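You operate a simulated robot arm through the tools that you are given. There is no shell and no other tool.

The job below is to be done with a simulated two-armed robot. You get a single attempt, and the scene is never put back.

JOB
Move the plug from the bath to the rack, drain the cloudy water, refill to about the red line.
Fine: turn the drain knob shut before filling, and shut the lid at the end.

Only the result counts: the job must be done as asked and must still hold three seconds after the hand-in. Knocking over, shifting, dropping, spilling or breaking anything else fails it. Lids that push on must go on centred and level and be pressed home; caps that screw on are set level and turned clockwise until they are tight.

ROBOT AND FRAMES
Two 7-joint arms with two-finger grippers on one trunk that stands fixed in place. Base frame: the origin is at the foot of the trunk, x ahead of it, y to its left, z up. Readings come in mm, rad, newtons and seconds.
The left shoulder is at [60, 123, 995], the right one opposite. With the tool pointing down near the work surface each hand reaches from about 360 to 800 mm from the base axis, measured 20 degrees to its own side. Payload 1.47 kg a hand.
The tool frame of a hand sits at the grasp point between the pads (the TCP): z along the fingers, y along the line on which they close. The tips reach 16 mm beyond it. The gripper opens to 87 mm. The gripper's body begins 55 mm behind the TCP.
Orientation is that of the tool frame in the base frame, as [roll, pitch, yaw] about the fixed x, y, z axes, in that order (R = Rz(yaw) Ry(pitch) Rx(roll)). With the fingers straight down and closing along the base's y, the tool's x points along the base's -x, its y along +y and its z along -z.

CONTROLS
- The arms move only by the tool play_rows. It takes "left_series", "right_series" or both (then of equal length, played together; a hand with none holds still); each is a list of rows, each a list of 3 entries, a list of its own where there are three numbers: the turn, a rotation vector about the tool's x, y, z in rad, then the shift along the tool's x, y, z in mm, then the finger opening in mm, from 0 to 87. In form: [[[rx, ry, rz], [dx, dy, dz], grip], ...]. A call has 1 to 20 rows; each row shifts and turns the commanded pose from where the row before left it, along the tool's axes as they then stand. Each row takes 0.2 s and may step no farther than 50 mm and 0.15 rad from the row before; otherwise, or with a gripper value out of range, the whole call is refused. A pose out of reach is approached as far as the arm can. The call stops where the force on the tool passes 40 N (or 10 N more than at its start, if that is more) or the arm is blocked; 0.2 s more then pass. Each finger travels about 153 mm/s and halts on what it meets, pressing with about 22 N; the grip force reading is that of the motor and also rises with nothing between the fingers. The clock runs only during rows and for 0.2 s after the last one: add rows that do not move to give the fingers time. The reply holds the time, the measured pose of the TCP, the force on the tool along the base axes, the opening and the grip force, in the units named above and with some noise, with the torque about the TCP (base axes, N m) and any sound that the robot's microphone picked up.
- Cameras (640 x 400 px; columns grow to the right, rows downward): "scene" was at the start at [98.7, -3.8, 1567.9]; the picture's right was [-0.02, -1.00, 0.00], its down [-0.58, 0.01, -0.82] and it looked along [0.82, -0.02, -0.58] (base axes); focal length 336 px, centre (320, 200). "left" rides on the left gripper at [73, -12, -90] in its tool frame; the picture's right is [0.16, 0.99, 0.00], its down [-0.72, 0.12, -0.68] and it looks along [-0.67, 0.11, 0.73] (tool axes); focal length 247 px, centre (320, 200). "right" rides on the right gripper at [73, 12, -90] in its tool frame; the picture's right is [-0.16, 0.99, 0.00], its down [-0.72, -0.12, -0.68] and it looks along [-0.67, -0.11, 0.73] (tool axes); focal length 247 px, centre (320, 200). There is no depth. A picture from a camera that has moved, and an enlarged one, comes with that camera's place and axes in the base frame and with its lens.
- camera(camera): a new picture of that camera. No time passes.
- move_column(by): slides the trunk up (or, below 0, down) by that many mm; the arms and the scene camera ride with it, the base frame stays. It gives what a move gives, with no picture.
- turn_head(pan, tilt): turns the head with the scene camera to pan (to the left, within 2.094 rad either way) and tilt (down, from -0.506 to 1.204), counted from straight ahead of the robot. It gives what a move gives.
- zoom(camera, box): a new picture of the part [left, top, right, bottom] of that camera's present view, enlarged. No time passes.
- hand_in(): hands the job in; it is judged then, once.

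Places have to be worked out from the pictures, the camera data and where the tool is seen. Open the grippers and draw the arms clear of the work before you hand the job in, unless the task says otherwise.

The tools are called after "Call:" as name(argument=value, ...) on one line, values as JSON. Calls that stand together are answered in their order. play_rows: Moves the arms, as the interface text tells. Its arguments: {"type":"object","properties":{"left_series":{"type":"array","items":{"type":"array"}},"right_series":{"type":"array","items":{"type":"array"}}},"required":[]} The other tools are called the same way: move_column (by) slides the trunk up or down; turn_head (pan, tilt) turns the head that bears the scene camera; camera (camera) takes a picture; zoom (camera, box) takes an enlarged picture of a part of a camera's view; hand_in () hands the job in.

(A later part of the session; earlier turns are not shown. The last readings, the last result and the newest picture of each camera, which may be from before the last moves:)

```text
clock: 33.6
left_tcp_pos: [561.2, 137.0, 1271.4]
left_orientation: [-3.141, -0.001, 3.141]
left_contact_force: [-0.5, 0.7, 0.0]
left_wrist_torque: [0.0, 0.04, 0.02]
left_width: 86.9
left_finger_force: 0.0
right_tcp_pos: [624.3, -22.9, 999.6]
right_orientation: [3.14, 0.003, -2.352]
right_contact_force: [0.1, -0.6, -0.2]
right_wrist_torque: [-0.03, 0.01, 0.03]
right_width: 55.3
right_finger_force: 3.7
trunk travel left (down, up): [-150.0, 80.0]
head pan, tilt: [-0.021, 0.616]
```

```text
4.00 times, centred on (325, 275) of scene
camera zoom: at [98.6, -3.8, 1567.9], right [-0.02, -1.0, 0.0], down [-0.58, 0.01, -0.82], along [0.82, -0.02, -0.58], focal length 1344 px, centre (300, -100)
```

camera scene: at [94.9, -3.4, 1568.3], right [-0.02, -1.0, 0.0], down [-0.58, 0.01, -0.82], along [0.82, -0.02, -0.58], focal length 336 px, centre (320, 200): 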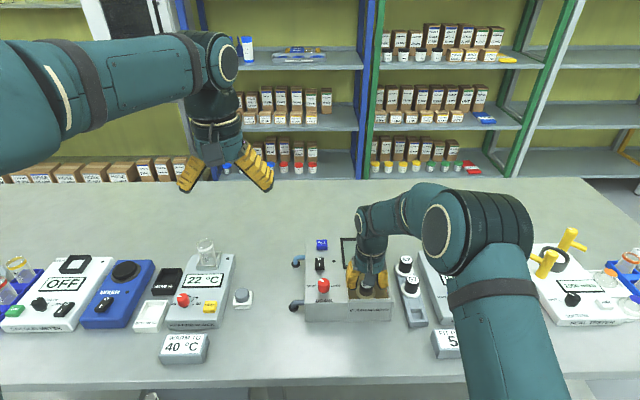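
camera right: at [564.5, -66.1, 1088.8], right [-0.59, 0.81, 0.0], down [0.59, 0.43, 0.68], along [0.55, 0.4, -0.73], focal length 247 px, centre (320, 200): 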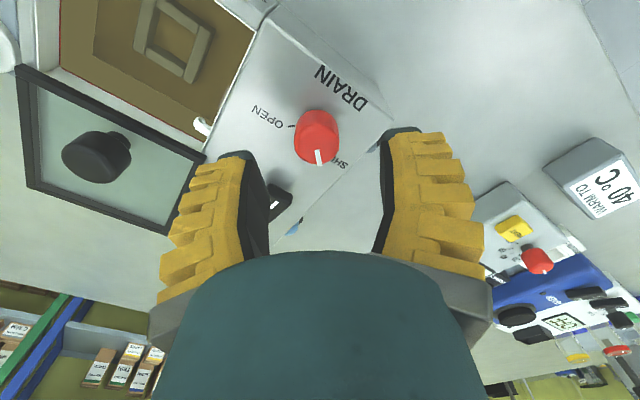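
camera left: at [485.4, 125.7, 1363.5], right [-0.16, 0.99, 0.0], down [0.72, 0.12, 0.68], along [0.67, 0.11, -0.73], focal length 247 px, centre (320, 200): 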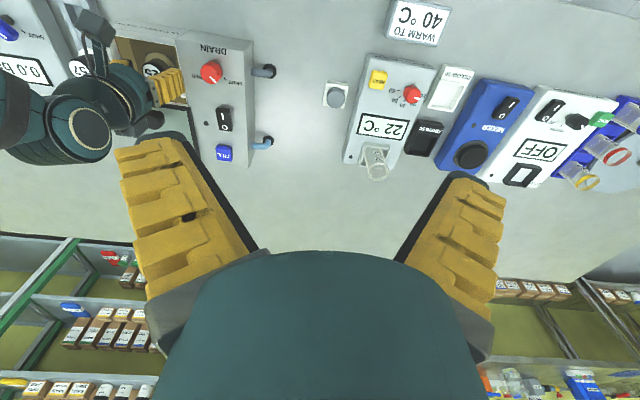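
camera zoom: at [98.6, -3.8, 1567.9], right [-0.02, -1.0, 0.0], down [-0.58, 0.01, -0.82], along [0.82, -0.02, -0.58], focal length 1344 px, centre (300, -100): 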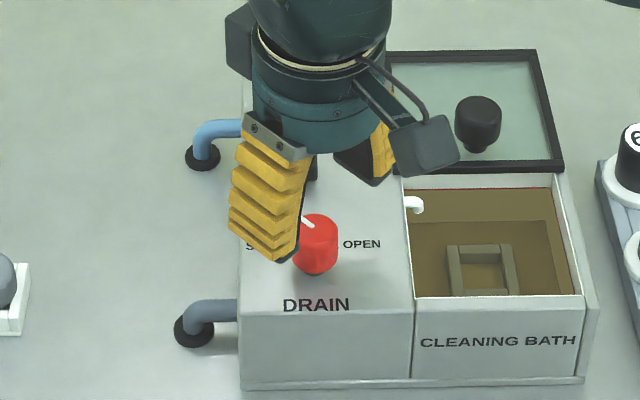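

The knob projects within 2–3 mm of my estimate and is centred between the fingers. I descend to z 949 and grip it.

Call:
play_rows(right_series=[[[0, 0, 0], [-1, -1, 20], 50], [[0, 0, 0], [0, 0, 18], 50], [[0, 0, 0], [0, 0, 12], 50], [[0, 0, 0], [0, 0, 0], 50]])

Call:
camera(camera="right")

Call:
zoom(camera="scene", box=[290, 225, 360, 325])

```text
clock: 34.6
left_tcp_pos: [560.8, 138.4, 1273.1]
left_orientation: [3.141, -0.001, -3.141]
left_contact_force: [0.1, 1.1, -0.3]
left_wrist_torque: [0.01, -0.04, -0.04]
left_width: 87.0
left_finger_force: 0.0
right_tcp_pos: [622.6, -21.9, 949.4]
right_orientation: [3.138, 0.0, -2.354]
right_contact_force: [-0.5, -0.1, -0.1]
right_wrist_torque: [0.02, 0.02, -0.02]
right_width: 55.3
right_finger_force: 3.8
trunk travel left (down, up): [-150.0, 80.0]
head pan, tilt: [-0.021, 0.616]
```

```text
taken
camera right: at [565.3, -65.4, 1038.8], right [-0.59, 0.81, 0.0], down [0.59, 0.43, 0.68], along [0.55, 0.4, -0.73], focal length 247 px, centre (320, 200)
```

right: 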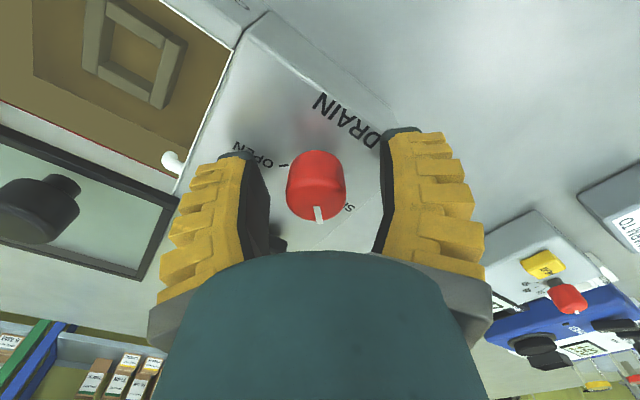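

```text
4.00 times, centred on (325, 275) of scene
camera zoom: at [98.4, -3.8, 1567.9], right [-0.02, -1.0, 0.0], down [-0.58, 0.01, -0.82], along [0.82, -0.02, -0.58], focal length 1344 px, centre (300, -100)
```

zoom: 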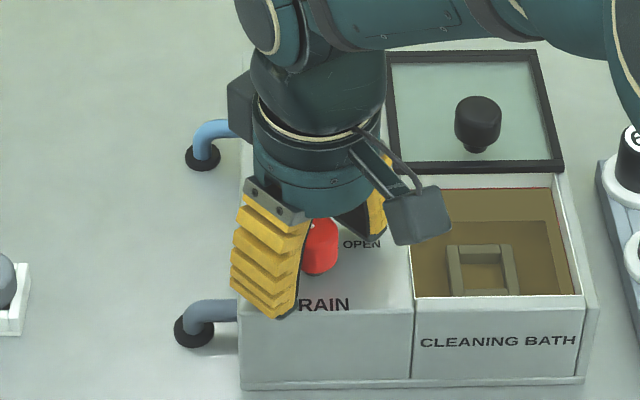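

The knob is between the pads, about 1.5 mm off to one side. I centre and close.

Call:
play_rows(right_series=[[[0, 0, 0], [0, -1.5, 2], 50], [[0, 0, 0], [0, 0, 0], 15], [[0, 0, 0], [0, 0, 0], 15], [[0, 0, 0], [0, 0, 0], 15]])

Call:
zoom(camera="right", box=[220, 100, 420, 240])

```text
clock: 35.6
left_tcp_pos: [559.9, 137.8, 1271.8]
left_orientation: [3.141, 0.001, -3.141]
left_contact_force: [0.5, 0.0, 0.2]
left_wrist_torque: [-0.03, 0.0, 0.02]
left_width: 86.8
left_finger_force: 0.1
right_tcp_pos: [626.7, -24.4, 946.8]
right_orientation: [-3.141, 0.003, -2.355]
right_contact_force: [5.0, -0.5, 5.8]
right_wrist_torque: [0.3, -0.34, -0.01]
right_width: 20.7
right_finger_force: 29.5
trunk travel left (down, up): [-150.0, 80.0]
head pan, tilt: [-0.021, 0.616]
```

```text
2.86 times, centred on (320, 170) of right
camera zoom: at [567.3, -66.6, 1037.0], right [-0.59, 0.81, 0.0], down [0.59, 0.43, 0.68], along [0.55, 0.4, -0.73], focal length 706 px, centre (320, 286)
```

zoom: 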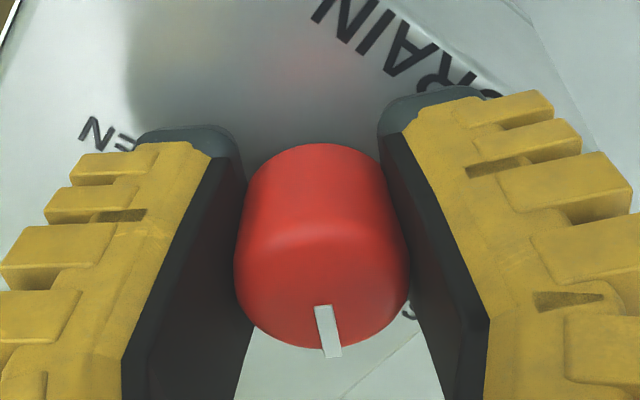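

The knob is held with little side force. I turn it clockwise (seen from above) by 0.79 rad first and check.

Call:
play_rows(right_series=[[[0, 0, 0.131], [0, 0, 0], 15], [[0, 0, 0.131], [0, 0, 0], 15], [[0, 0, 0.131], [0, 0, 0], 15], [[0, 0, 0.131], [0, 0, 0], 15], [[0, 0, 0.131], [0, 0, 0], 15], [[0, 0, 0.131], [0, 0, 0], 15], [[0, 0, 0], [0, 0, 0], 15]])

Call:
zoom(camera="right", box=[220, 100, 420, 240])

Call:
zoom(camera="scene", box=[290, 225, 400, 325])

```text
clock: 37.2
left_tcp_pos: [561.6, 138.3, 1271.6]
left_orientation: [3.14, -0.001, -3.141]
left_contact_force: [0.6, 0.2, -0.9]
left_wrist_torque: [0.01, -0.03, -0.01]
left_width: 86.8
left_finger_force: 0.0
right_tcp_pos: [626.3, -22.7, 948.1]
right_orientation: [3.139, 0.0, 3.139]
right_contact_force: [8.5, 6.8, 11.3]
right_wrist_torque: [0.06, -0.34, 0.0]
right_width: 20.8
right_finger_force: 29.9
trunk travel left (down, up): [-150.0, 80.0]
head pan, tilt: [-0.021, 0.616]
```

```text
2.86 times, centred on (320, 170) of right
camera zoom: at [553.9, -10.2, 1037.1], right [0.16, 0.99, 0.0], down [0.72, -0.12, 0.68], along [0.67, -0.11, -0.73], focal length 706 px, centre (320, 286)
```

zoom: 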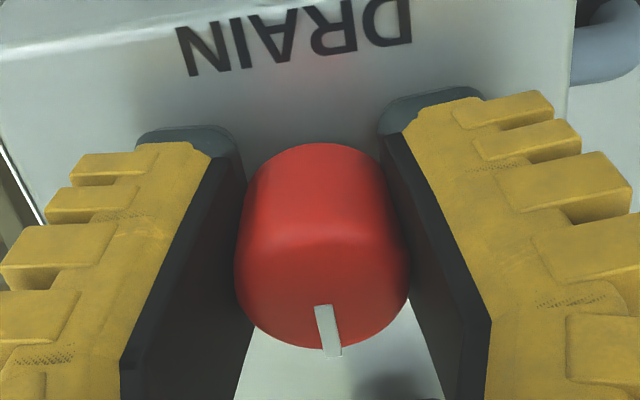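

```text
4.00 times, centred on (345, 275) of scene
camera zoom: at [98.7, -3.0, 1567.9], right [-0.02, -1.0, 0.0], down [-0.58, 0.01, -0.82], along [0.82, -0.02, -0.58], focal length 1344 px, centre (220, -100)
```

zoom: 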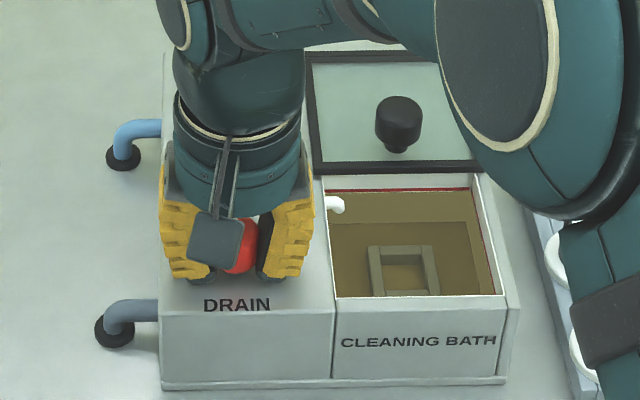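

The knob is turning with the hand. I check the full view for arm clearance over the rack before going on.

Call:
camera(camera="scene")

Call:
camera(camera="left")

Call:
camera(camera="right")

```text
taken
camera scene: at [98.7, -3.0, 1567.9], right [-0.02, -1.0, 0.0], down [-0.58, 0.01, -0.82], along [0.82, -0.02, -0.58], focal length 336 px, centre (320, 200)
```

scene: 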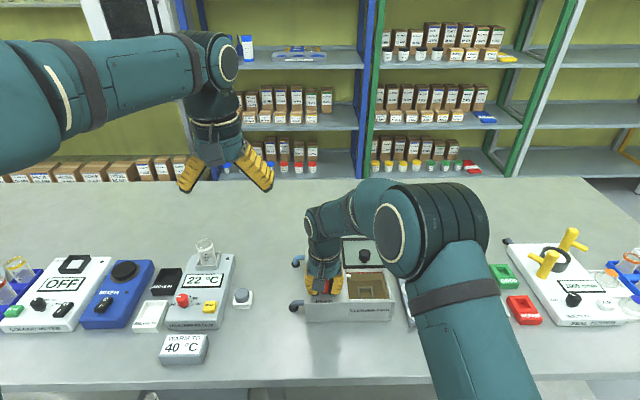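

```text
taken
camera left: at [488.6, 126.0, 1362.0], right [-0.16, 0.99, 0.0], down [0.72, 0.12, 0.68], along [0.67, 0.11, -0.73], focal length 247 px, centre (320, 200)
```

left: 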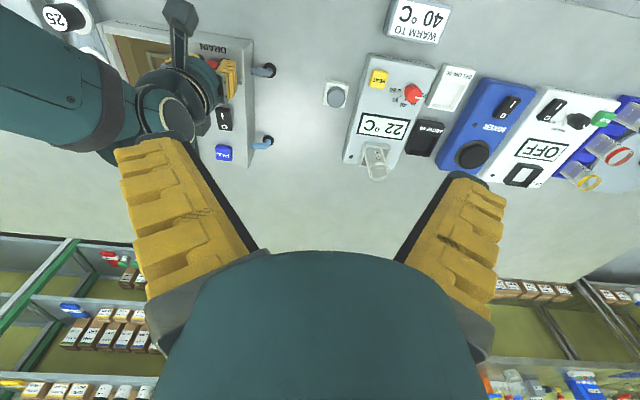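

```text
taken
camera right: at [553.9, -10.2, 1037.1], right [0.16, 0.99, 0.0], down [0.72, -0.12, 0.68], along [0.67, -0.11, -0.73], focal length 247 px, centre (320, 200)
```

right: 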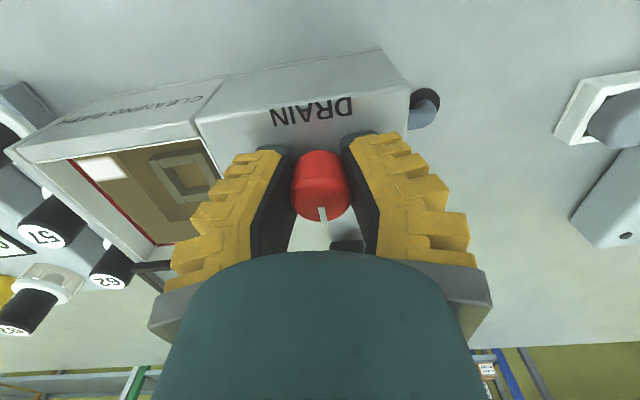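

The elbow is well above the rack, so the way is clear. I ease the side load slightly and finish the turn toward OPEN.

Call:
play_rows(right_series=[[[0, 0, 0], [-1, 1, -1], 15], [[0, 0, 0.131], [0, 0, 0], 15], [[0, 0, 0.131], [0, 0, 0], 15], [[0, 0, 0.131], [0, 0, 0], 15], [[0, 0, 0.131], [0, 0, 0], 15], [[0, 0, 0.131], [0, 0, 0], 15], [[0, 0, 0.131], [0, 0, 0], 15], [[0, 0, 0], [0, 0, 0], 15]])

Call:
camera(camera="right")

Call:
zoom(camera="right", box=[220, 100, 420, 240])

Call:
zoom(camera="scene", box=[290, 225, 400, 325])

```text
clock: 39.0
left_tcp_pos: [561.0, 139.4, 1271.6]
left_orientation: [-3.141, 0.001, 3.141]
left_contact_force: [0.2, 0.4, -0.8]
left_wrist_torque: [0.0, 0.04, -0.01]
left_width: 87.0
left_finger_force: 0.0
right_tcp_pos: [627.1, -22.3, 947.7]
right_orientation: [3.14, 0.0, 2.353]
right_contact_force: [10.1, 8.2, 6.2]
right_wrist_torque: [-0.03, -0.15, 0.05]
right_width: 17.4
right_finger_force: 30.2
trunk travel left (down, up): [-150.0, 80.0]
head pan, tilt: [-0.021, 0.616]
```

```text
taken
camera right: at [584.9, 38.5, 1037.6], right [0.81, 0.58, 0.0], down [0.43, -0.6, 0.68], along [0.4, -0.55, -0.73], focal length 247 px, centre (320, 200)
```

right: 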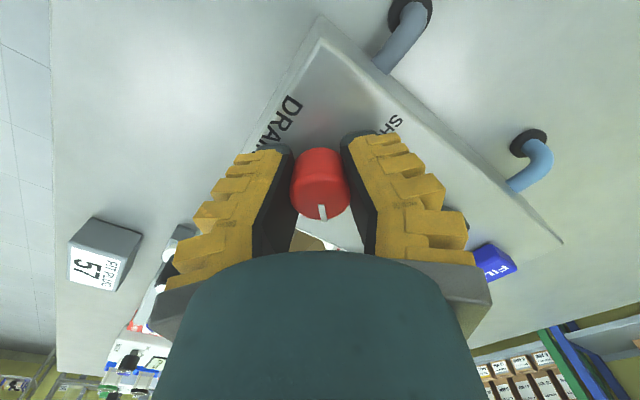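

```text
2.86 times, centred on (320, 170) of right
camera zoom: at [584.9, 38.5, 1037.6], right [0.81, 0.58, 0.0], down [0.43, -0.6, 0.68], along [0.4, -0.55, -0.73], focal length 706 px, centre (320, 286)
```

zoom: 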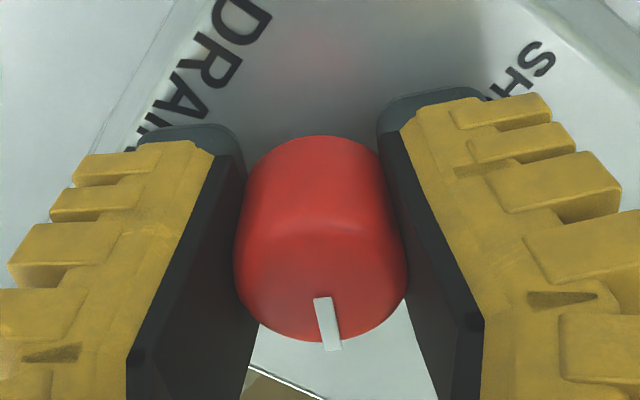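

```text
4.00 times, centred on (345, 275) of scene
camera zoom: at [99.4, -2.8, 1567.9], right [-0.02, -1.0, 0.0], down [-0.58, 0.01, -0.82], along [0.82, -0.02, -0.58], focal length 1344 px, centre (220, -100)
```

zoom: 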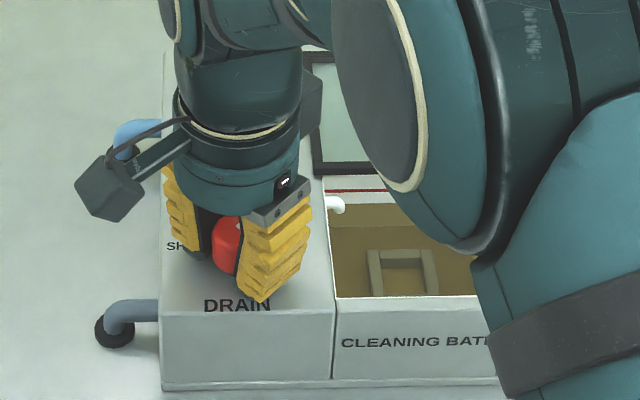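

The water is already falling below the red line, so the drain is open. I take out the side load and wait while it drains.

Call:
play_rows(right_series=[[[0, 0, 0], [0, 1.5, 0], 15], [[0, 0, 0], [0, 0, 0], 15], [[0, 0, 0], [0, 0, 0], 15], [[0, 0, 0], [0, 0, 0], 15], [[0, 0, 0], [0, 0, 0], 15], [[0, 0, 0], [0, 0, 0], 15], [[0, 0, 0], [0, 0, 0], 15], [[0, 0, 0], [0, 0, 0], 15], [[0, 0, 0], [0, 0, 0], 15], [[0, 0, 0], [0, 0, 0], 15], [[0, 0, 0], [0, 0, 0], 15], [[0, 0, 0], [0, 0, 0], 15], [[0, 0, 0], [0, 0, 0], 15], [[0, 0, 0], [0, 0, 0], 15], [[0, 0, 0], [0, 0, 0], 15]])

Call:
zoom(camera="scene", box=[330, 260, 400, 320])

```text
clock: 42.2
left_tcp_pos: [560.8, 138.2, 1271.2]
left_orientation: [-3.141, 0.0, 3.141]
left_contact_force: [-0.3, -0.6, 1.2]
left_wrist_torque: [-0.03, 0.0, 0.02]
left_width: 86.9
left_finger_force: 0.0
right_tcp_pos: [627.3, -22.6, 947.7]
right_orientation: [-3.142, -0.001, 2.353]
right_contact_force: [6.6, -0.7, 5.7]
right_wrist_torque: [-0.04, -0.12, -0.02]
right_width: 16.7
right_finger_force: 30.0
trunk travel left (down, up): [-150.0, 80.0]
head pan, tilt: [-0.021, 0.616]
```

```text
6.67 times, centred on (365, 290) of scene
camera zoom: at [98.9, -3.8, 1567.9], right [-0.02, -1.0, 0.0], down [-0.58, 0.01, -0.82], along [0.82, -0.02, -0.58], focal length 2240 px, centre (20, -400)
```

zoom: 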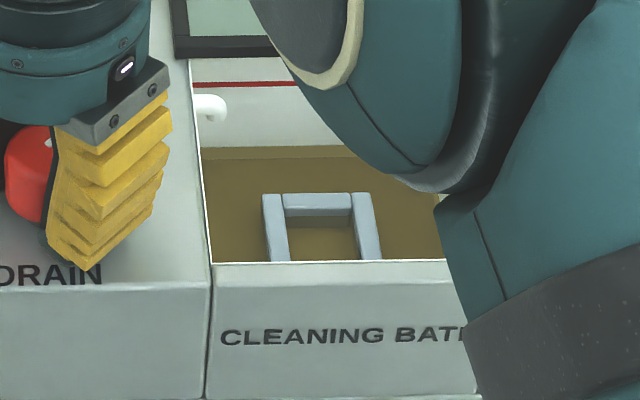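

The water has fallen to around the holder's top. I keep waiting.

Call:
play_rows(right_series=[[[0, 0, 0], [0, 0, 0], 15], [[0, 0, 0], [0, 0, 0], 15], [[0, 0, 0], [0, 0, 0], 15], [[0, 0, 0], [0, 0, 0], 15], [[0, 0, 0], [0, 0, 0], 15], [[0, 0, 0], [0, 0, 0], 15], [[0, 0, 0], [0, 0, 0], 15], [[0, 0, 0], [0, 0, 0], 15], [[0, 0, 0], [0, 0, 0], 15], [[0, 0, 0], [0, 0, 0], 15], [[0, 0, 0], [0, 0, 0], 15], [[0, 0, 0], [0, 0, 0], 15], [[0, 0, 0], [0, 0, 0], 15], [[0, 0, 0], [0, 0, 0], 15], [[0, 0, 0], [0, 0, 0], 15], [[0, 0, 0], [0, 0, 0], 15], [[0, 0, 0], [0, 0, 0], 15], [[0, 0, 0], [0, 0, 0], 15], [[0, 0, 0], [0, 0, 0], 15], [[0, 0, 0], [0, 0, 0], 15]])

Call:
zoom(camera="scene", box=[330, 260, 400, 320])

Call:
zoom(camera="left", box=[80, 10, 240, 110])

```text
clock: 46.4
left_tcp_pos: [561.5, 137.1, 1270.7]
left_orientation: [3.14, -0.001, 3.14]
left_contact_force: [0.9, -0.1, 0.0]
left_wrist_torque: [0.01, 0.02, -0.03]
left_width: 86.8
left_finger_force: 0.0
right_tcp_pos: [627.1, -22.4, 948.0]
right_orientation: [-3.141, -0.001, 2.355]
right_contact_force: [7.2, -1.9, 5.5]
right_wrist_torque: [-0.01, -0.06, -0.02]
right_width: 16.9
right_finger_force: 29.5
trunk travel left (down, up): [-150.0, 80.0]
head pan, tilt: [-0.021, 0.616]
```

```text
6.67 times, centred on (365, 290) of scene
camera zoom: at [99.0, -4.0, 1567.9], right [-0.02, -1.0, 0.0], down [-0.58, 0.01, -0.82], along [0.82, -0.02, -0.58], focal length 2240 px, centre (20, -400)
```

zoom: 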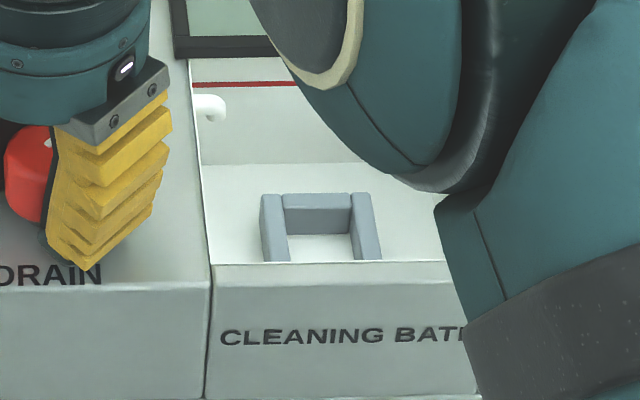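

```text
4.00 times, centred on (160, 60) of left
camera zoom: at [488.8, 125.1, 1362.0], right [-0.16, 0.99, 0.0], down [0.72, 0.12, 0.68], along [0.67, 0.11, -0.73], focal length 988 px, centre (960, 760)
```

zoom: 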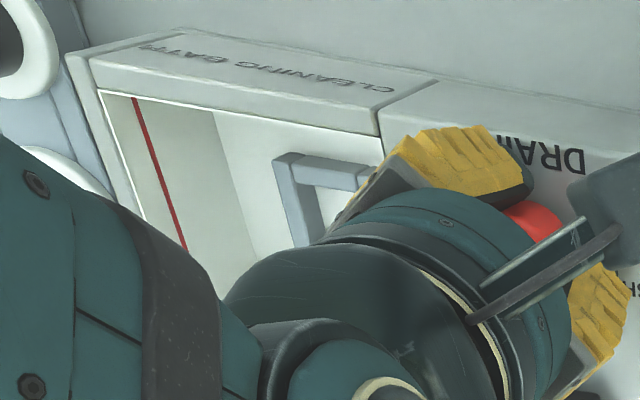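

The tank is empty and clean. I wait another second, then turn the knob back counter-clockwise to SHUT by the same angle.

Call:
play_rows(right_series=[[[0, 0, 0], [0, 0, 0], 15], [[0, 0, 0], [0, 0, 0], 15], [[0, 0, 0], [0, 0, 0], 15], [[0, 0, 0], [0, 0, 0], 15], [[0, 0, 0], [0, 0, 0], 15], [[0, 0, -0.131], [0, 0, 0], 15], [[0, 0, -0.131], [0, 0, 0], 15], [[0, 0, -0.131], [0, 0, 0], 15], [[0, 0, -0.131], [0, 0, 0], 15], [[0, 0, -0.131], [0, 0, 0], 15], [[0, 0, -0.131], [0, 0, 0], 15], [[0, 0, -0.131], [0, 0, 0], 15], [[0, 0, -0.131], [0, 0, 0], 15], [[0, 0, -0.131], [0, 0, 0], 15], [[0, 0, -0.131], [0, 0, 0], 15], [[0, 0, -0.131], [0, 0, 0], 15], [[0, 0, -0.131], [0, 0, 0], 15], [[0, 0, -0.03], [0, 0, 0], 15], [[0, 0, 0], [0, 0, 0], 15]])

Call:
zoom(camera="right", box=[220, 100, 420, 240])

Call:
zoom(camera="scene", box=[290, 225, 400, 325])

```text
clock: 50.4
left_tcp_pos: [560.9, 136.7, 1272.3]
left_orientation: [3.141, 0.0, -3.139]
left_contact_force: [0.5, 0.4, 0.6]
left_wrist_torque: [-0.02, 0.0, 0.01]
left_width: 86.8
left_finger_force: 0.0
right_tcp_pos: [627.8, -21.8, 947.0]
right_orientation: [3.141, 0.0, -2.324]
right_contact_force: [2.9, -3.2, -1.5]
right_wrist_torque: [0.0, -0.04, -0.02]
right_width: 23.7
right_finger_force: 7.5
trunk travel left (down, up): [-150.0, 80.0]
head pan, tilt: [-0.021, 0.616]
```

```text
2.86 times, centred on (320, 170) of right
camera zoom: at [570.0, -66.5, 1037.0], right [-0.61, 0.79, 0.0], down [0.58, 0.45, 0.68], along [0.54, 0.42, -0.73], focal length 706 px, centre (320, 286)
```

zoom: 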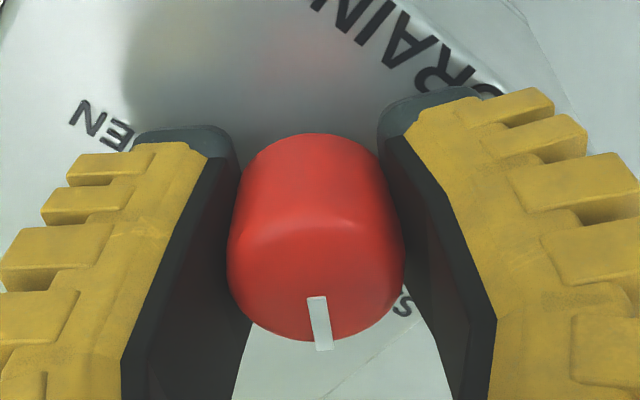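

```text
4.00 times, centred on (345, 275) of scene
camera zoom: at [99.1, -4.3, 1567.8], right [-0.02, -1.0, 0.0], down [-0.58, 0.01, -0.82], along [0.82, -0.02, -0.58], focal length 1344 px, centre (220, -100)
```

zoom: 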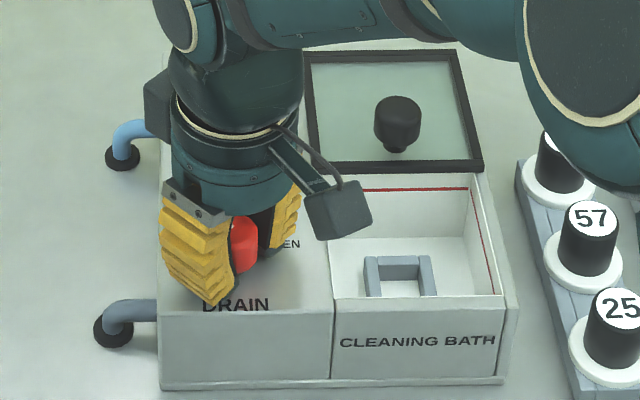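

The knob is back at the SHUT side and the tank is empty with the red line visible. I release, rise and look at the pointer.

Call:
play_rows(right_series=[[[0, 0, 0], [0, 0, 0], 45], [[0, 0, 0], [0, 0, 0], 50], [[0, 0, 0], [0, 0, -25], 50], [[0, 0, 0], [0, 0, -40], 50], [[0, 0, 0.131], [0, 0, 0], 50], [[0, 0, 0.131], [0, 0, 0], 50], [[0, 0, 0.131], [0, 0, 0], 50], [[0, 0, 0.131], [0, 0, 0], 50], [[0, 0, 0.131], [0, 0, 0], 50], [[0, 0, 0.131], [0, 0, 0], 50], [[0, 0, 0.03], [0, 0, 0], 50], [[0, 0, 0], [0, 0, 0], 50]])

Call:
camera(camera="right")

Call:
zoom(camera="right", box=[250, 90, 410, 210])

Call:
zoom(camera="scene", box=[290, 225, 400, 325])

```text
clock: 53.0
left_tcp_pos: [560.8, 137.6, 1272.1]
left_orientation: [3.14, 0.0, 3.141]
left_contact_force: [-0.9, 0.1, -0.2]
left_wrist_torque: [-0.01, -0.02, 0.02]
left_width: 86.9
left_finger_force: 0.1
right_tcp_pos: [627.1, -22.2, 1014.0]
right_orientation: [3.141, -0.001, 3.14]
right_contact_force: [-0.2, -0.3, 0.1]
right_wrist_torque: [-0.01, 0.0, 0.02]
right_width: 55.2
right_finger_force: 3.6
trunk travel left (down, up): [-150.0, 80.0]
head pan, tilt: [-0.021, 0.616]
```

```text
taken
camera right: at [555.6, -9.4, 1102.9], right [0.16, 0.99, 0.0], down [0.72, -0.12, 0.68], along [0.67, -0.11, -0.73], focal length 247 px, centre (320, 200)
```

right: 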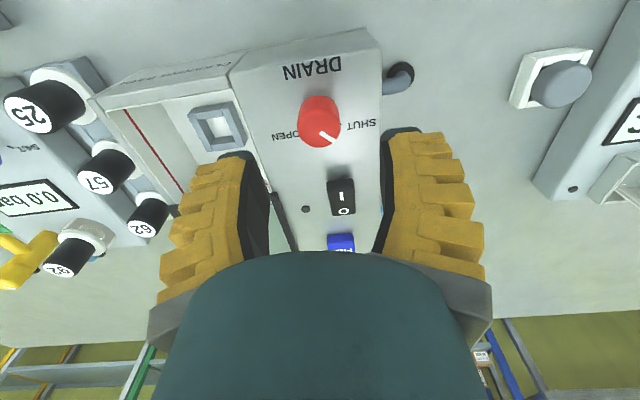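

```text
3.33 times, centred on (330, 150) of right
camera zoom: at [555.6, -9.4, 1102.9], right [0.16, 0.99, 0.0], down [0.72, -0.12, 0.68], along [0.67, -0.11, -0.73], focal length 823 px, centre (287, 367)
```

zoom: 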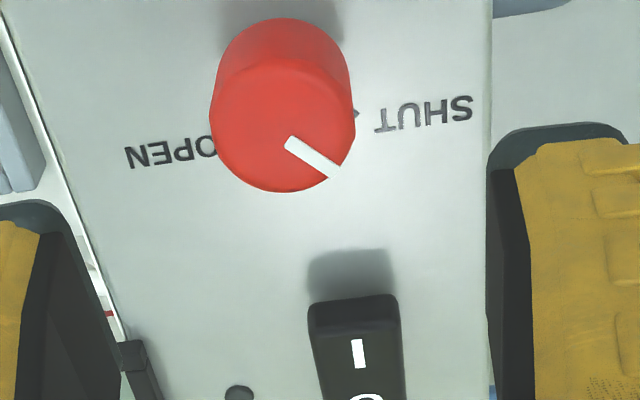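

```text
4.00 times, centred on (345, 275) of scene
camera zoom: at [98.7, -3.8, 1567.9], right [-0.02, -1.0, 0.0], down [-0.58, 0.01, -0.82], along [0.82, -0.02, -0.58], focal length 1344 px, centre (220, -100)
```

zoom: 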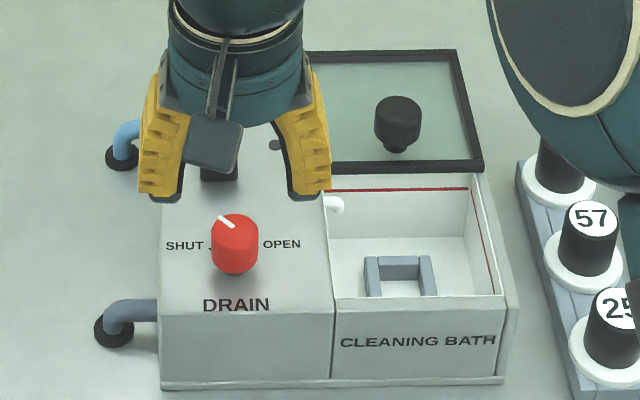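

The pointer matches its starting SHUT position, the tank is empty, and the red line is visible on the walls. FILL is at about (791, −26, 930). I draw the right arm back out of the view and will press FILL with the left hand, so the tank stays visible to the scene camera.

Call:
play_rows(right_series=[[[0, 0, 0], [10, -5, -45], 50], [[0, 0, 0], [15, -25, -40], 50], [[0, 0, 0], [20, -45, 0], 50], [[0, 0, 0], [20, -45, 0], 50], [[0, 0, 0], [20, -45, 0], 50], [[0, 0, 0], [20, -45, 0], 50], [[0, 0, 0], [20, -45, 0], 50], [[0, 0, 0], [20, -45, 0], 50], [[0, 0, 0], [0, 0, 0], 50]])

Call:
camera(camera="scene")

Call:
zoom(camera="left", box=[80, 10, 290, 170])

Call:
zoom(camera="scene", box=[290, 225, 400, 325])

```text
clock: 55.0
left_tcp_pos: [561.5, 137.9, 1271.5]
left_orientation: [-3.141, -0.002, 3.14]
left_contact_force: [0.4, 0.0, -0.6]
left_wrist_torque: [-0.03, 0.0, -0.04]
left_width: 86.9
left_finger_force: 0.1
right_tcp_pos: [481.9, -321.2, 1099.7]
right_orientation: [3.14, -0.002, -3.14]
right_contact_force: [-0.3, -0.1, 1.0]
right_wrist_torque: [-0.02, 0.04, -0.05]
right_width: 55.2
right_finger_force: 3.8
trunk travel left (down, up): [-150.0, 80.0]
head pan, tilt: [-0.021, 0.616]
```

```text
taken
camera scene: at [99.2, -3.1, 1567.8], right [-0.02, -1.0, 0.0], down [-0.58, 0.01, -0.82], along [0.82, -0.02, -0.58], focal length 336 px, centre (320, 200)
```

scene: 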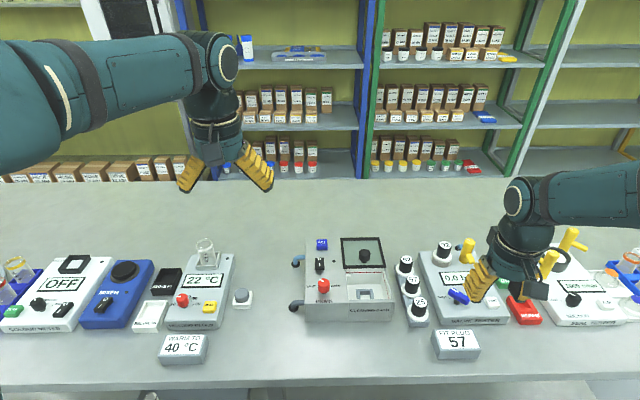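

```text
2.50 times, centred on (185, 90) of left
camera zoom: at [489.0, 125.9, 1361.8], right [-0.16, 0.99, 0.0], down [0.72, 0.12, 0.68], along [0.67, 0.11, -0.73], focal length 617 px, centre (658, 475)
```

zoom: 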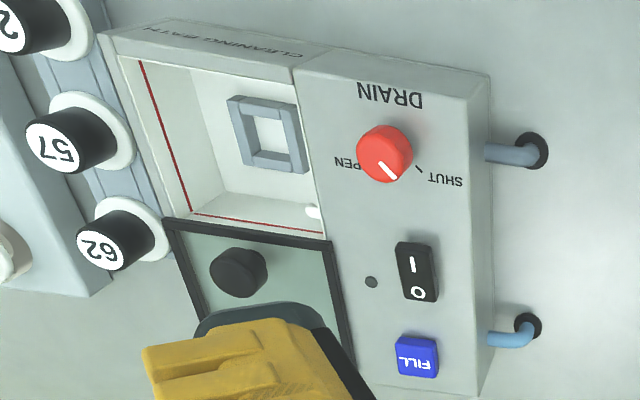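

```text
4.00 times, centred on (345, 275) of scene
camera zoom: at [99.2, -3.1, 1567.8], right [-0.02, -1.0, 0.0], down [-0.58, 0.01, -0.82], along [0.82, -0.02, -0.58], focal length 1344 px, centre (220, -100)
```

zoom: 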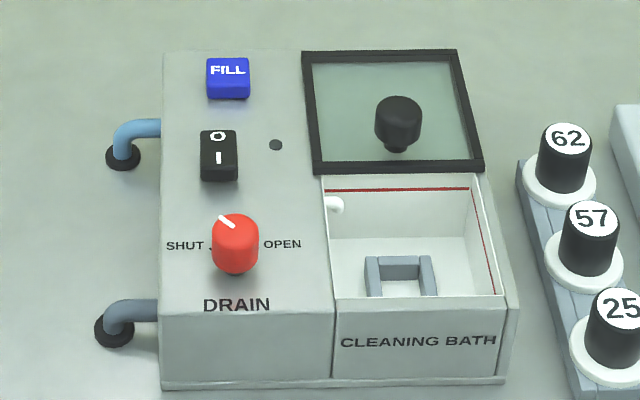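

The tank is empty, the knob is shut, and FILL is near (783, −24, 935). I close the left gripper, tilt it forward for reach, and bring it above the button.

Call:
play_rows(left_series=[[[0, -0.15, 0], [0, 0, 0], 40], [[0, -0.15, 0], [0, 0, 0], 0], [[0, -0.15, 0], [0, 0, 0], 0], [[0, 0, 0], [-12.5, -23, 39.5], 0], [[0, 0, 0], [-12.5, -23, 39.5], 0], [[0, 0, 0], [-12.5, -23, 39.5], 0], [[0, 0, 0], [-12.5, -23, 39.5], 0], [[0, 0, 0], [-12.5, -23, 39.5], 0], [[0, 0, 0], [-12.5, -23, 39.5], 0], [[0, 0, 0], [-12.5, -23, 39.5], 0], [[0, 0, 0], [0, 0, 0], 0]])

Call:
camera(camera="left")

Call:
camera(camera="scene")

Call:
zoom(camera="scene", box=[270, 200, 410, 325])

```text
clock: 57.4
left_tcp_pos: [757.1, -24.2, 1059.2]
left_orientation: [-3.141, 0.452, 3.141]
left_contact_force: [-0.4, 0.7, -0.2]
left_wrist_torque: [-0.04, -0.01, 0.0]
left_width: 0.0
left_finger_force: 22.3
right_tcp_pos: [480.6, -319.7, 1098.5]
right_orientation: [3.141, 0.001, -3.141]
right_contact_force: [-0.7, 0.5, 0.6]
right_wrist_torque: [-0.02, 0.02, -0.02]
right_width: 55.2
right_finger_force: 3.6
trunk travel left (down, up): [-150.0, 80.0]
head pan, tilt: [-0.021, 0.616]
```

```text
taken
camera left: at [653.3, -36.2, 1108.6], right [-0.14, 0.99, -0.07], down [0.35, 0.12, 0.93], along [0.92, 0.11, -0.37], focal length 247 px, centre (320, 200)
```

left: 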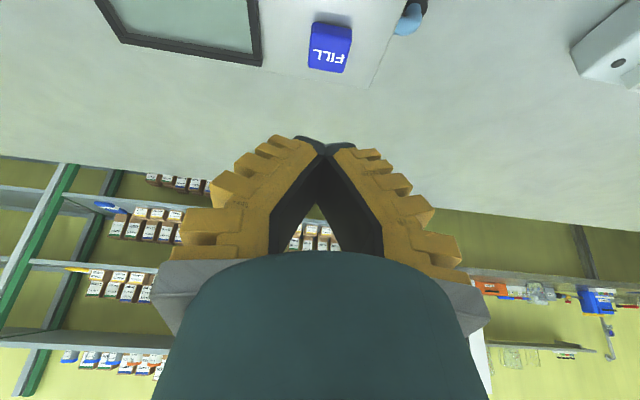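

```text
taken
camera scene: at [97.6, -3.3, 1568.0], right [-0.02, -1.0, 0.0], down [-0.58, 0.01, -0.82], along [0.82, -0.02, -0.58], focal length 336 px, centre (320, 200)
```

scene: 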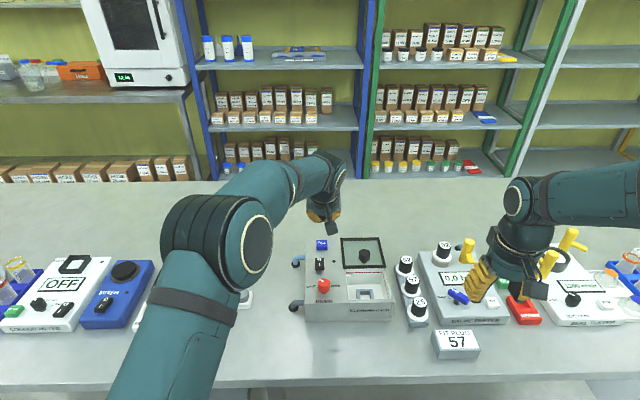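

```text
3.20 times, centred on (340, 262) of scene
camera zoom: at [97.6, -3.3, 1568.0], right [-0.02, -1.0, 0.0], down [-0.58, 0.01, -0.82], along [0.82, -0.02, -0.58], focal length 1075 px, centre (256, 0)
```

zoom: 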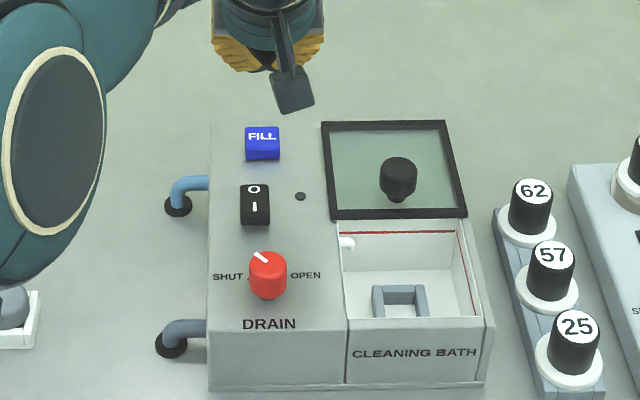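

The button projects to about (782, −23). I bring the fingertips to just above it.

Call:
play_rows(left_series=[[[0, 0, 0], [1.2, 0.5, 40], 0], [[0, 0, 0], [1.2, 0.5, 40], 0], [[0, 0, 0], [0, 0, 0], 0]])

Call:
camera(camera="left")

Call:
zoom(camera="scene", box=[290, 215, 400, 325])

Call:
camera(camera="right")

```text
clock: 58.2
left_tcp_pos: [790.9, -23.0, 987.2]
left_orientation: [-3.14, 0.45, -3.141]
left_contact_force: [-0.4, 0.0, 0.2]
left_wrist_torque: [-0.03, 0.0, 0.0]
left_width: 0.0
left_finger_force: 22.1
right_tcp_pos: [481.4, -320.3, 1099.1]
right_orientation: [3.14, -0.002, -3.141]
right_contact_force: [-0.2, 0.2, 0.9]
right_wrist_torque: [0.02, -0.04, 0.01]
right_width: 55.3
right_finger_force: 3.3
trunk travel left (down, up): [-150.0, 80.0]
head pan, tilt: [-0.021, 0.616]
```

```text
taken
camera left: at [686.8, -35.9, 1036.0], right [-0.14, 0.99, -0.07], down [0.35, 0.12, 0.93], along [0.92, 0.11, -0.37], focal length 247 px, centre (320, 200)
```

left: 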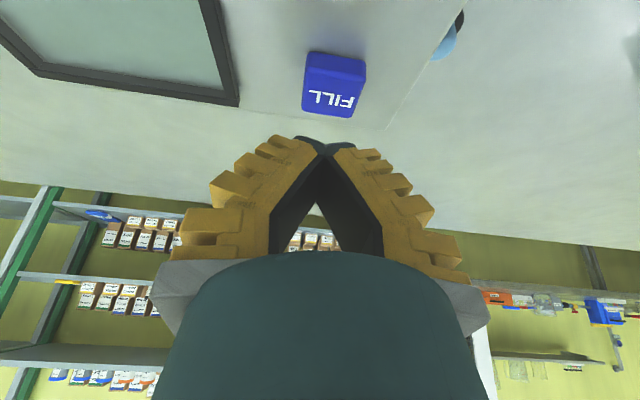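

```text
3.64 times, centred on (345, 270) of scene
camera zoom: at [98.0, -3.7, 1568.0], right [-0.02, -1.0, 0.0], down [-0.58, 0.01, -0.82], along [0.82, -0.02, -0.58], focal length 1222 px, centre (229, -54)
```

zoom: 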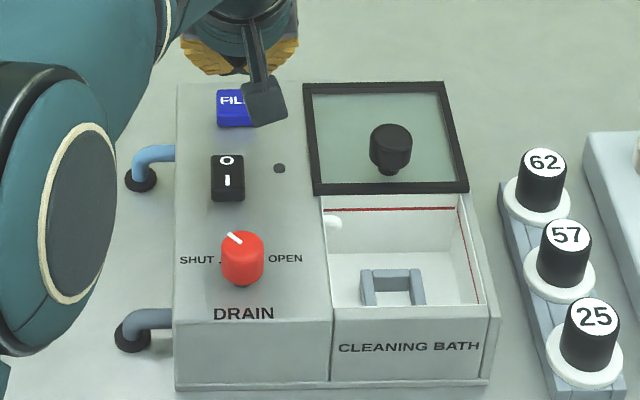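

```text
taken
camera right: at [408.9, -308.7, 1188.6], right [0.16, 0.99, 0.0], down [0.72, -0.12, 0.68], along [0.67, -0.11, -0.73], focal length 247 px, centre (320, 200)
```

right: 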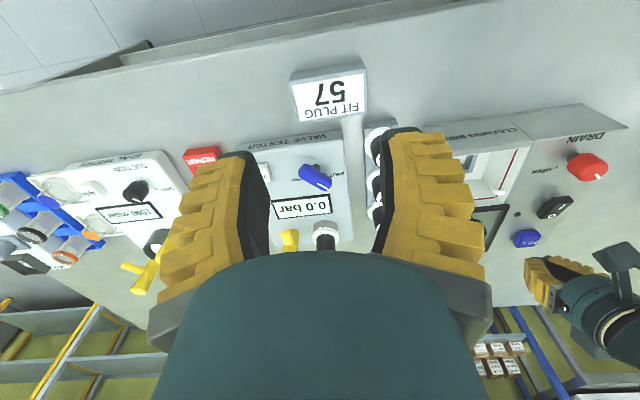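

The fingertips are over the button centre. I come straight down 22 mm and then in small steps until contact.

Call:
play_rows(left_series=[[[0, 0, 0], [4.8, 0, 9.9], 0], [[0, 0, 0], [4.8, 0, 9.9], 0], [[0, 0, 0], [0, 0, 0], 0]])

Call:
zoom(camera="left", box=[220, 50, 420, 175])

Call:
zoom(camera="right", box=[460, 160, 640, 300])

```text
clock: 59.0
left_tcp_pos: [790.7, -23.8, 964.8]
left_orientation: [3.141, 0.45, -3.141]
left_contact_force: [0.6, -0.1, -0.5]
left_wrist_torque: [0.0, -0.02, -0.03]
left_width: 0.0
left_finger_force: 21.9
right_tcp_pos: [481.5, -320.5, 1098.8]
right_orientation: [3.141, -0.002, -3.141]
right_contact_force: [0.6, 0.1, 0.0]
right_wrist_torque: [0.02, 0.0, 0.02]
right_width: 55.4
right_finger_force: 4.1
trunk travel left (down, up): [-150.0, 80.0]
head pan, tilt: [-0.021, 0.616]
```

```text
3.20 times, centred on (320, 112) of left
camera zoom: at [686.9, -35.5, 1015.2], right [-0.14, 0.99, -0.07], down [0.36, 0.12, 0.93], along [0.92, 0.11, -0.37], focal length 790 px, centre (320, 480)
```

zoom: 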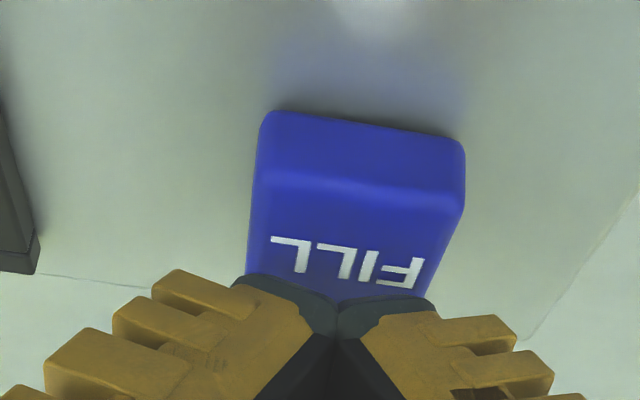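

```text
2.86 times, centred on (550, 230) of right
camera zoom: at [409.3, -308.7, 1188.4], right [0.16, 0.99, 0.0], down [0.72, -0.12, 0.68], along [0.67, -0.11, -0.73], focal length 706 px, centre (-337, 114)
```

zoom: 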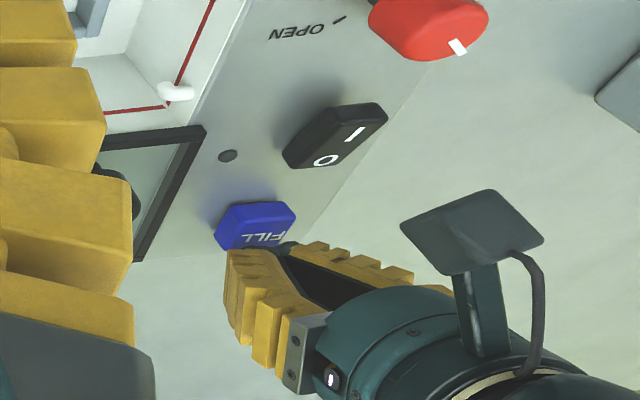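

The fingertips are just above the button. I go down 8 mm more in 2 mm steps.

Call:
play_rows(left_series=[[[0, 0, 0], [0.87, 0, 1.8], 0], [[0, 0, 0], [0.87, 0, 1.8], 0], [[0, 0, 0], [0.87, 0, 1.8], 0], [[0, 0, 0], [0.87, 0, 1.8], 0]])

Call:
zoom(camera="scene", box=[290, 225, 400, 325])

Call:
zoom(camera="right", box=[440, 110, 620, 270])

```text
clock: 60.0
left_tcp_pos: [792.3, -22.9, 958.0]
left_orientation: [3.141, 0.451, 3.141]
left_contact_force: [0.4, -0.5, -1.1]
left_wrist_torque: [-0.03, -0.02, 0.0]
left_width: 0.1
left_finger_force: 22.1
right_tcp_pos: [480.7, -320.1, 1098.2]
right_orientation: [-3.142, 0.0, 3.14]
right_contact_force: [-0.1, 0.2, 0.5]
right_wrist_torque: [-0.01, -0.01, 0.01]
right_width: 55.6
right_finger_force: 4.5
trunk travel left (down, up): [-150.0, 80.0]
head pan, tilt: [-0.021, 0.616]
```

```text
4.00 times, centred on (345, 275) of scene
camera zoom: at [98.7, -3.8, 1567.9], right [-0.02, -1.0, 0.0], down [-0.58, 0.01, -0.82], along [0.82, -0.02, -0.58], focal length 1344 px, centre (220, -100)
```

zoom: 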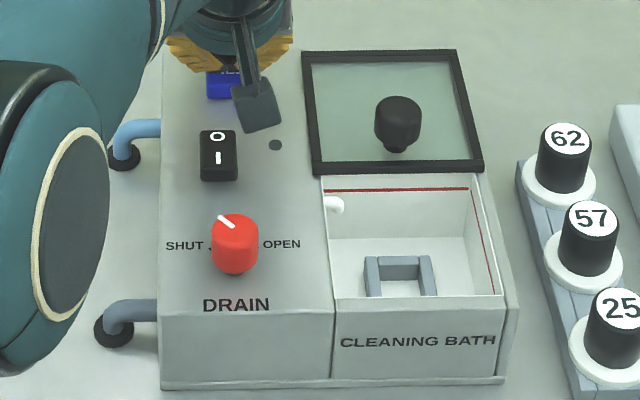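

```text
2.50 times, centred on (530, 190) of right
camera zoom: at [409.5, -308.8, 1188.3], right [0.16, 0.99, 0.0], down [0.72, -0.12, 0.68], along [0.67, -0.11, -0.73], focal length 617 px, centre (-205, 225)
```

zoom: 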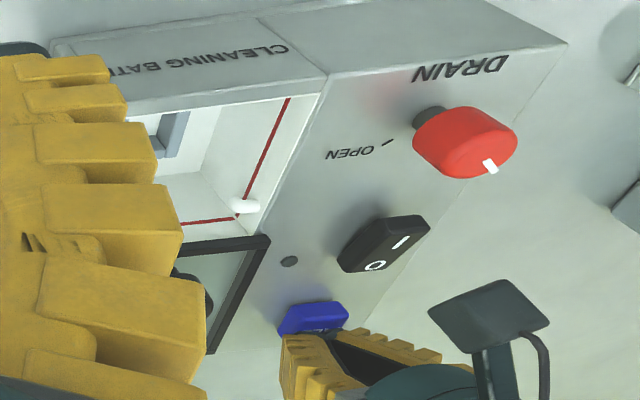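

No contact yet (lowest point about z 936). I continue three more 2 mm steps.

Call:
play_rows(left_series=[[[0, 0, 0], [0.87, 0, 1.8], 0], [[0, 0, 0], [0.87, 0, 1.8], 0], [[0, 0, 0], [0.87, 0, 1.8], 0]])

Call:
zoom(camera="scene", box=[290, 225, 400, 325])

Call:
zoom(camera="left", box=[220, 50, 420, 175])

```text
clock: 60.8
left_tcp_pos: [792.9, -22.8, 952.1]
left_orientation: [3.141, 0.449, -3.14]
left_contact_force: [-0.2, 1.2, 2.2]
left_wrist_torque: [0.03, 0.01, 0.02]
left_width: 5.8
left_finger_force: 27.7
right_tcp_pos: [482.2, -321.8, 1098.8]
right_orientation: [-3.141, -0.002, 3.141]
right_contact_force: [0.6, -0.5, 0.0]
right_wrist_torque: [0.0, 0.03, 0.02]
right_width: 55.2
right_finger_force: 3.8
trunk travel left (down, up): [-150.0, 80.0]
head pan, tilt: [-0.021, 0.616]
heard: click
```

```text
4.00 times, centred on (345, 275) of scene
camera zoom: at [98.4, -3.7, 1567.9], right [-0.02, -1.0, 0.0], down [-0.58, 0.01, -0.82], along [0.82, -0.02, -0.58], focal length 1344 px, centre (220, -100)
```

zoom: 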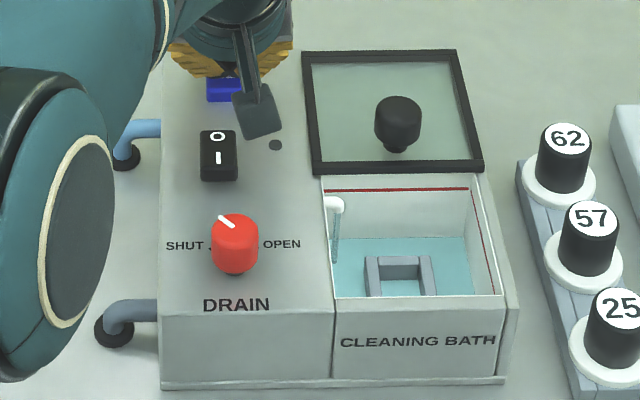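

```text
3.20 times, centred on (320, 112) of left
camera zoom: at [688.3, -35.1, 1002.2], right [-0.14, 0.99, -0.07], down [0.36, 0.12, 0.93], along [0.92, 0.11, -0.37], focal length 790 px, centre (320, 480)
```

zoom: 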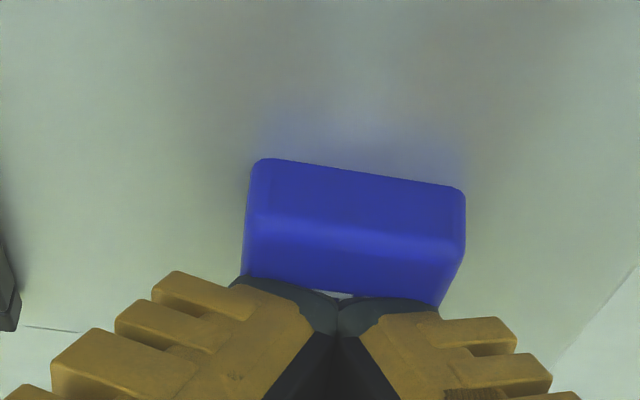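

A click sounded and clear water runs from the spout. I hold for one second and check the filling rate.

Call:
play_rows(left_series=[[[0, 0, 0], [0, 0, 0], 0], [[0, 0, 0], [0, 0, 0], 0], [[0, 0, 0], [0, 0, 0], 0], [[0, 0, 0], [0, 0, 0], 0]])

Call:
zoom(camera="scene", box=[330, 255, 400, 315])

```text
clock: 61.8
left_tcp_pos: [792.2, -22.5, 951.6]
left_orientation: [-3.141, 0.451, 3.141]
left_contact_force: [-0.2, 1.2, 2.4]
left_wrist_torque: [0.03, 0.0, -0.05]
left_width: 5.7
left_finger_force: 28.8
right_tcp_pos: [481.6, -320.4, 1098.7]
right_orientation: [-3.141, -0.001, -3.141]
right_contact_force: [0.1, 0.2, -0.5]
right_wrist_torque: [0.01, 0.02, 0.0]
right_width: 55.5
right_finger_force: 3.6
trunk travel left (down, up): [-150.0, 80.0]
head pan, tilt: [-0.021, 0.616]
```

```text
6.67 times, centred on (365, 285) of scene
camera zoom: at [98.6, -3.7, 1567.9], right [-0.02, -1.0, 0.0], down [-0.58, 0.01, -0.82], along [0.82, -0.02, -0.58], focal length 2240 px, centre (20, -367)
```

zoom: 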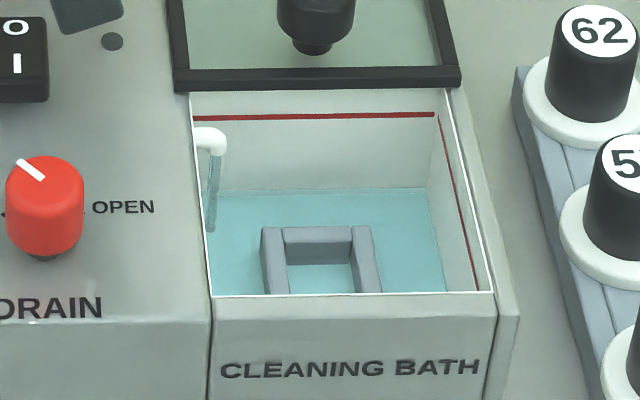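

The water's rear edge is at row 188; it started near 198 and the red line is at 116, so about 9 more seconds. I hold three seconds and re-check.

Call:
play_rows(left_series=[[[0, 0, 0], [0, 0, 0], 0], [[0, 0, 0], [0, 0, 0], 0], [[0, 0, 0], [0, 0, 0], 0], [[0, 0, 0], [0, 0, 0], 0], [[0, 0, 0], [0, 0, 0], 0], [[0, 0, 0], [0, 0, 0], 0], [[0, 0, 0], [0, 0, 0], 0], [[0, 0, 0], [0, 0, 0], 0], [[0, 0, 0], [0, 0, 0], 0], [[0, 0, 0], [0, 0, 0], 0], [[0, 0, 0], [0, 0, 0], 0], [[0, 0, 0], [0, 0, 0], 0], [[0, 0, 0], [0, 0, 0], 0], [[0, 0, 0], [0, 0, 0], 0]])

Call:
zoom(camera="scene", box=[330, 255, 400, 315])

```text
clock: 64.8
left_tcp_pos: [791.4, -23.4, 952.1]
left_orientation: [-3.141, 0.45, -3.139]
left_contact_force: [0.0, 0.2, 1.8]
left_wrist_torque: [0.01, 0.0, 0.01]
left_width: 6.0
left_finger_force: 28.2
right_tcp_pos: [482.6, -321.7, 1098.7]
right_orientation: [-3.141, -0.001, 3.141]
right_contact_force: [0.1, 0.5, 0.2]
right_wrist_torque: [0.0, -0.01, 0.01]
right_width: 55.2
right_finger_force: 4.0
trunk travel left (down, up): [-150.0, 80.0]
head pan, tilt: [-0.021, 0.616]
```

```text
6.67 times, centred on (365, 285) of scene
camera zoom: at [98.5, -3.8, 1567.9], right [-0.02, -1.0, 0.0], down [-0.58, 0.01, -0.82], along [0.82, -0.02, -0.58], focal length 2240 px, centre (20, -367)
```

zoom: 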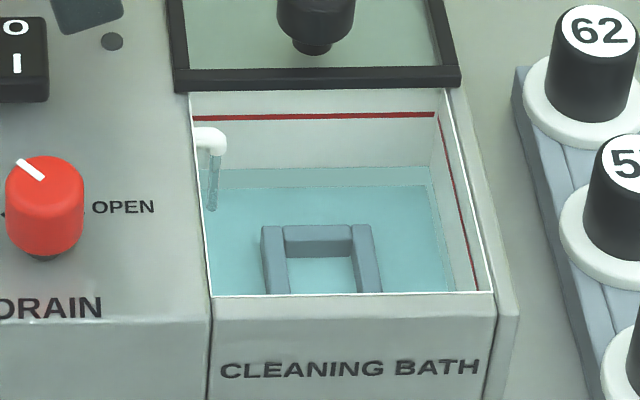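

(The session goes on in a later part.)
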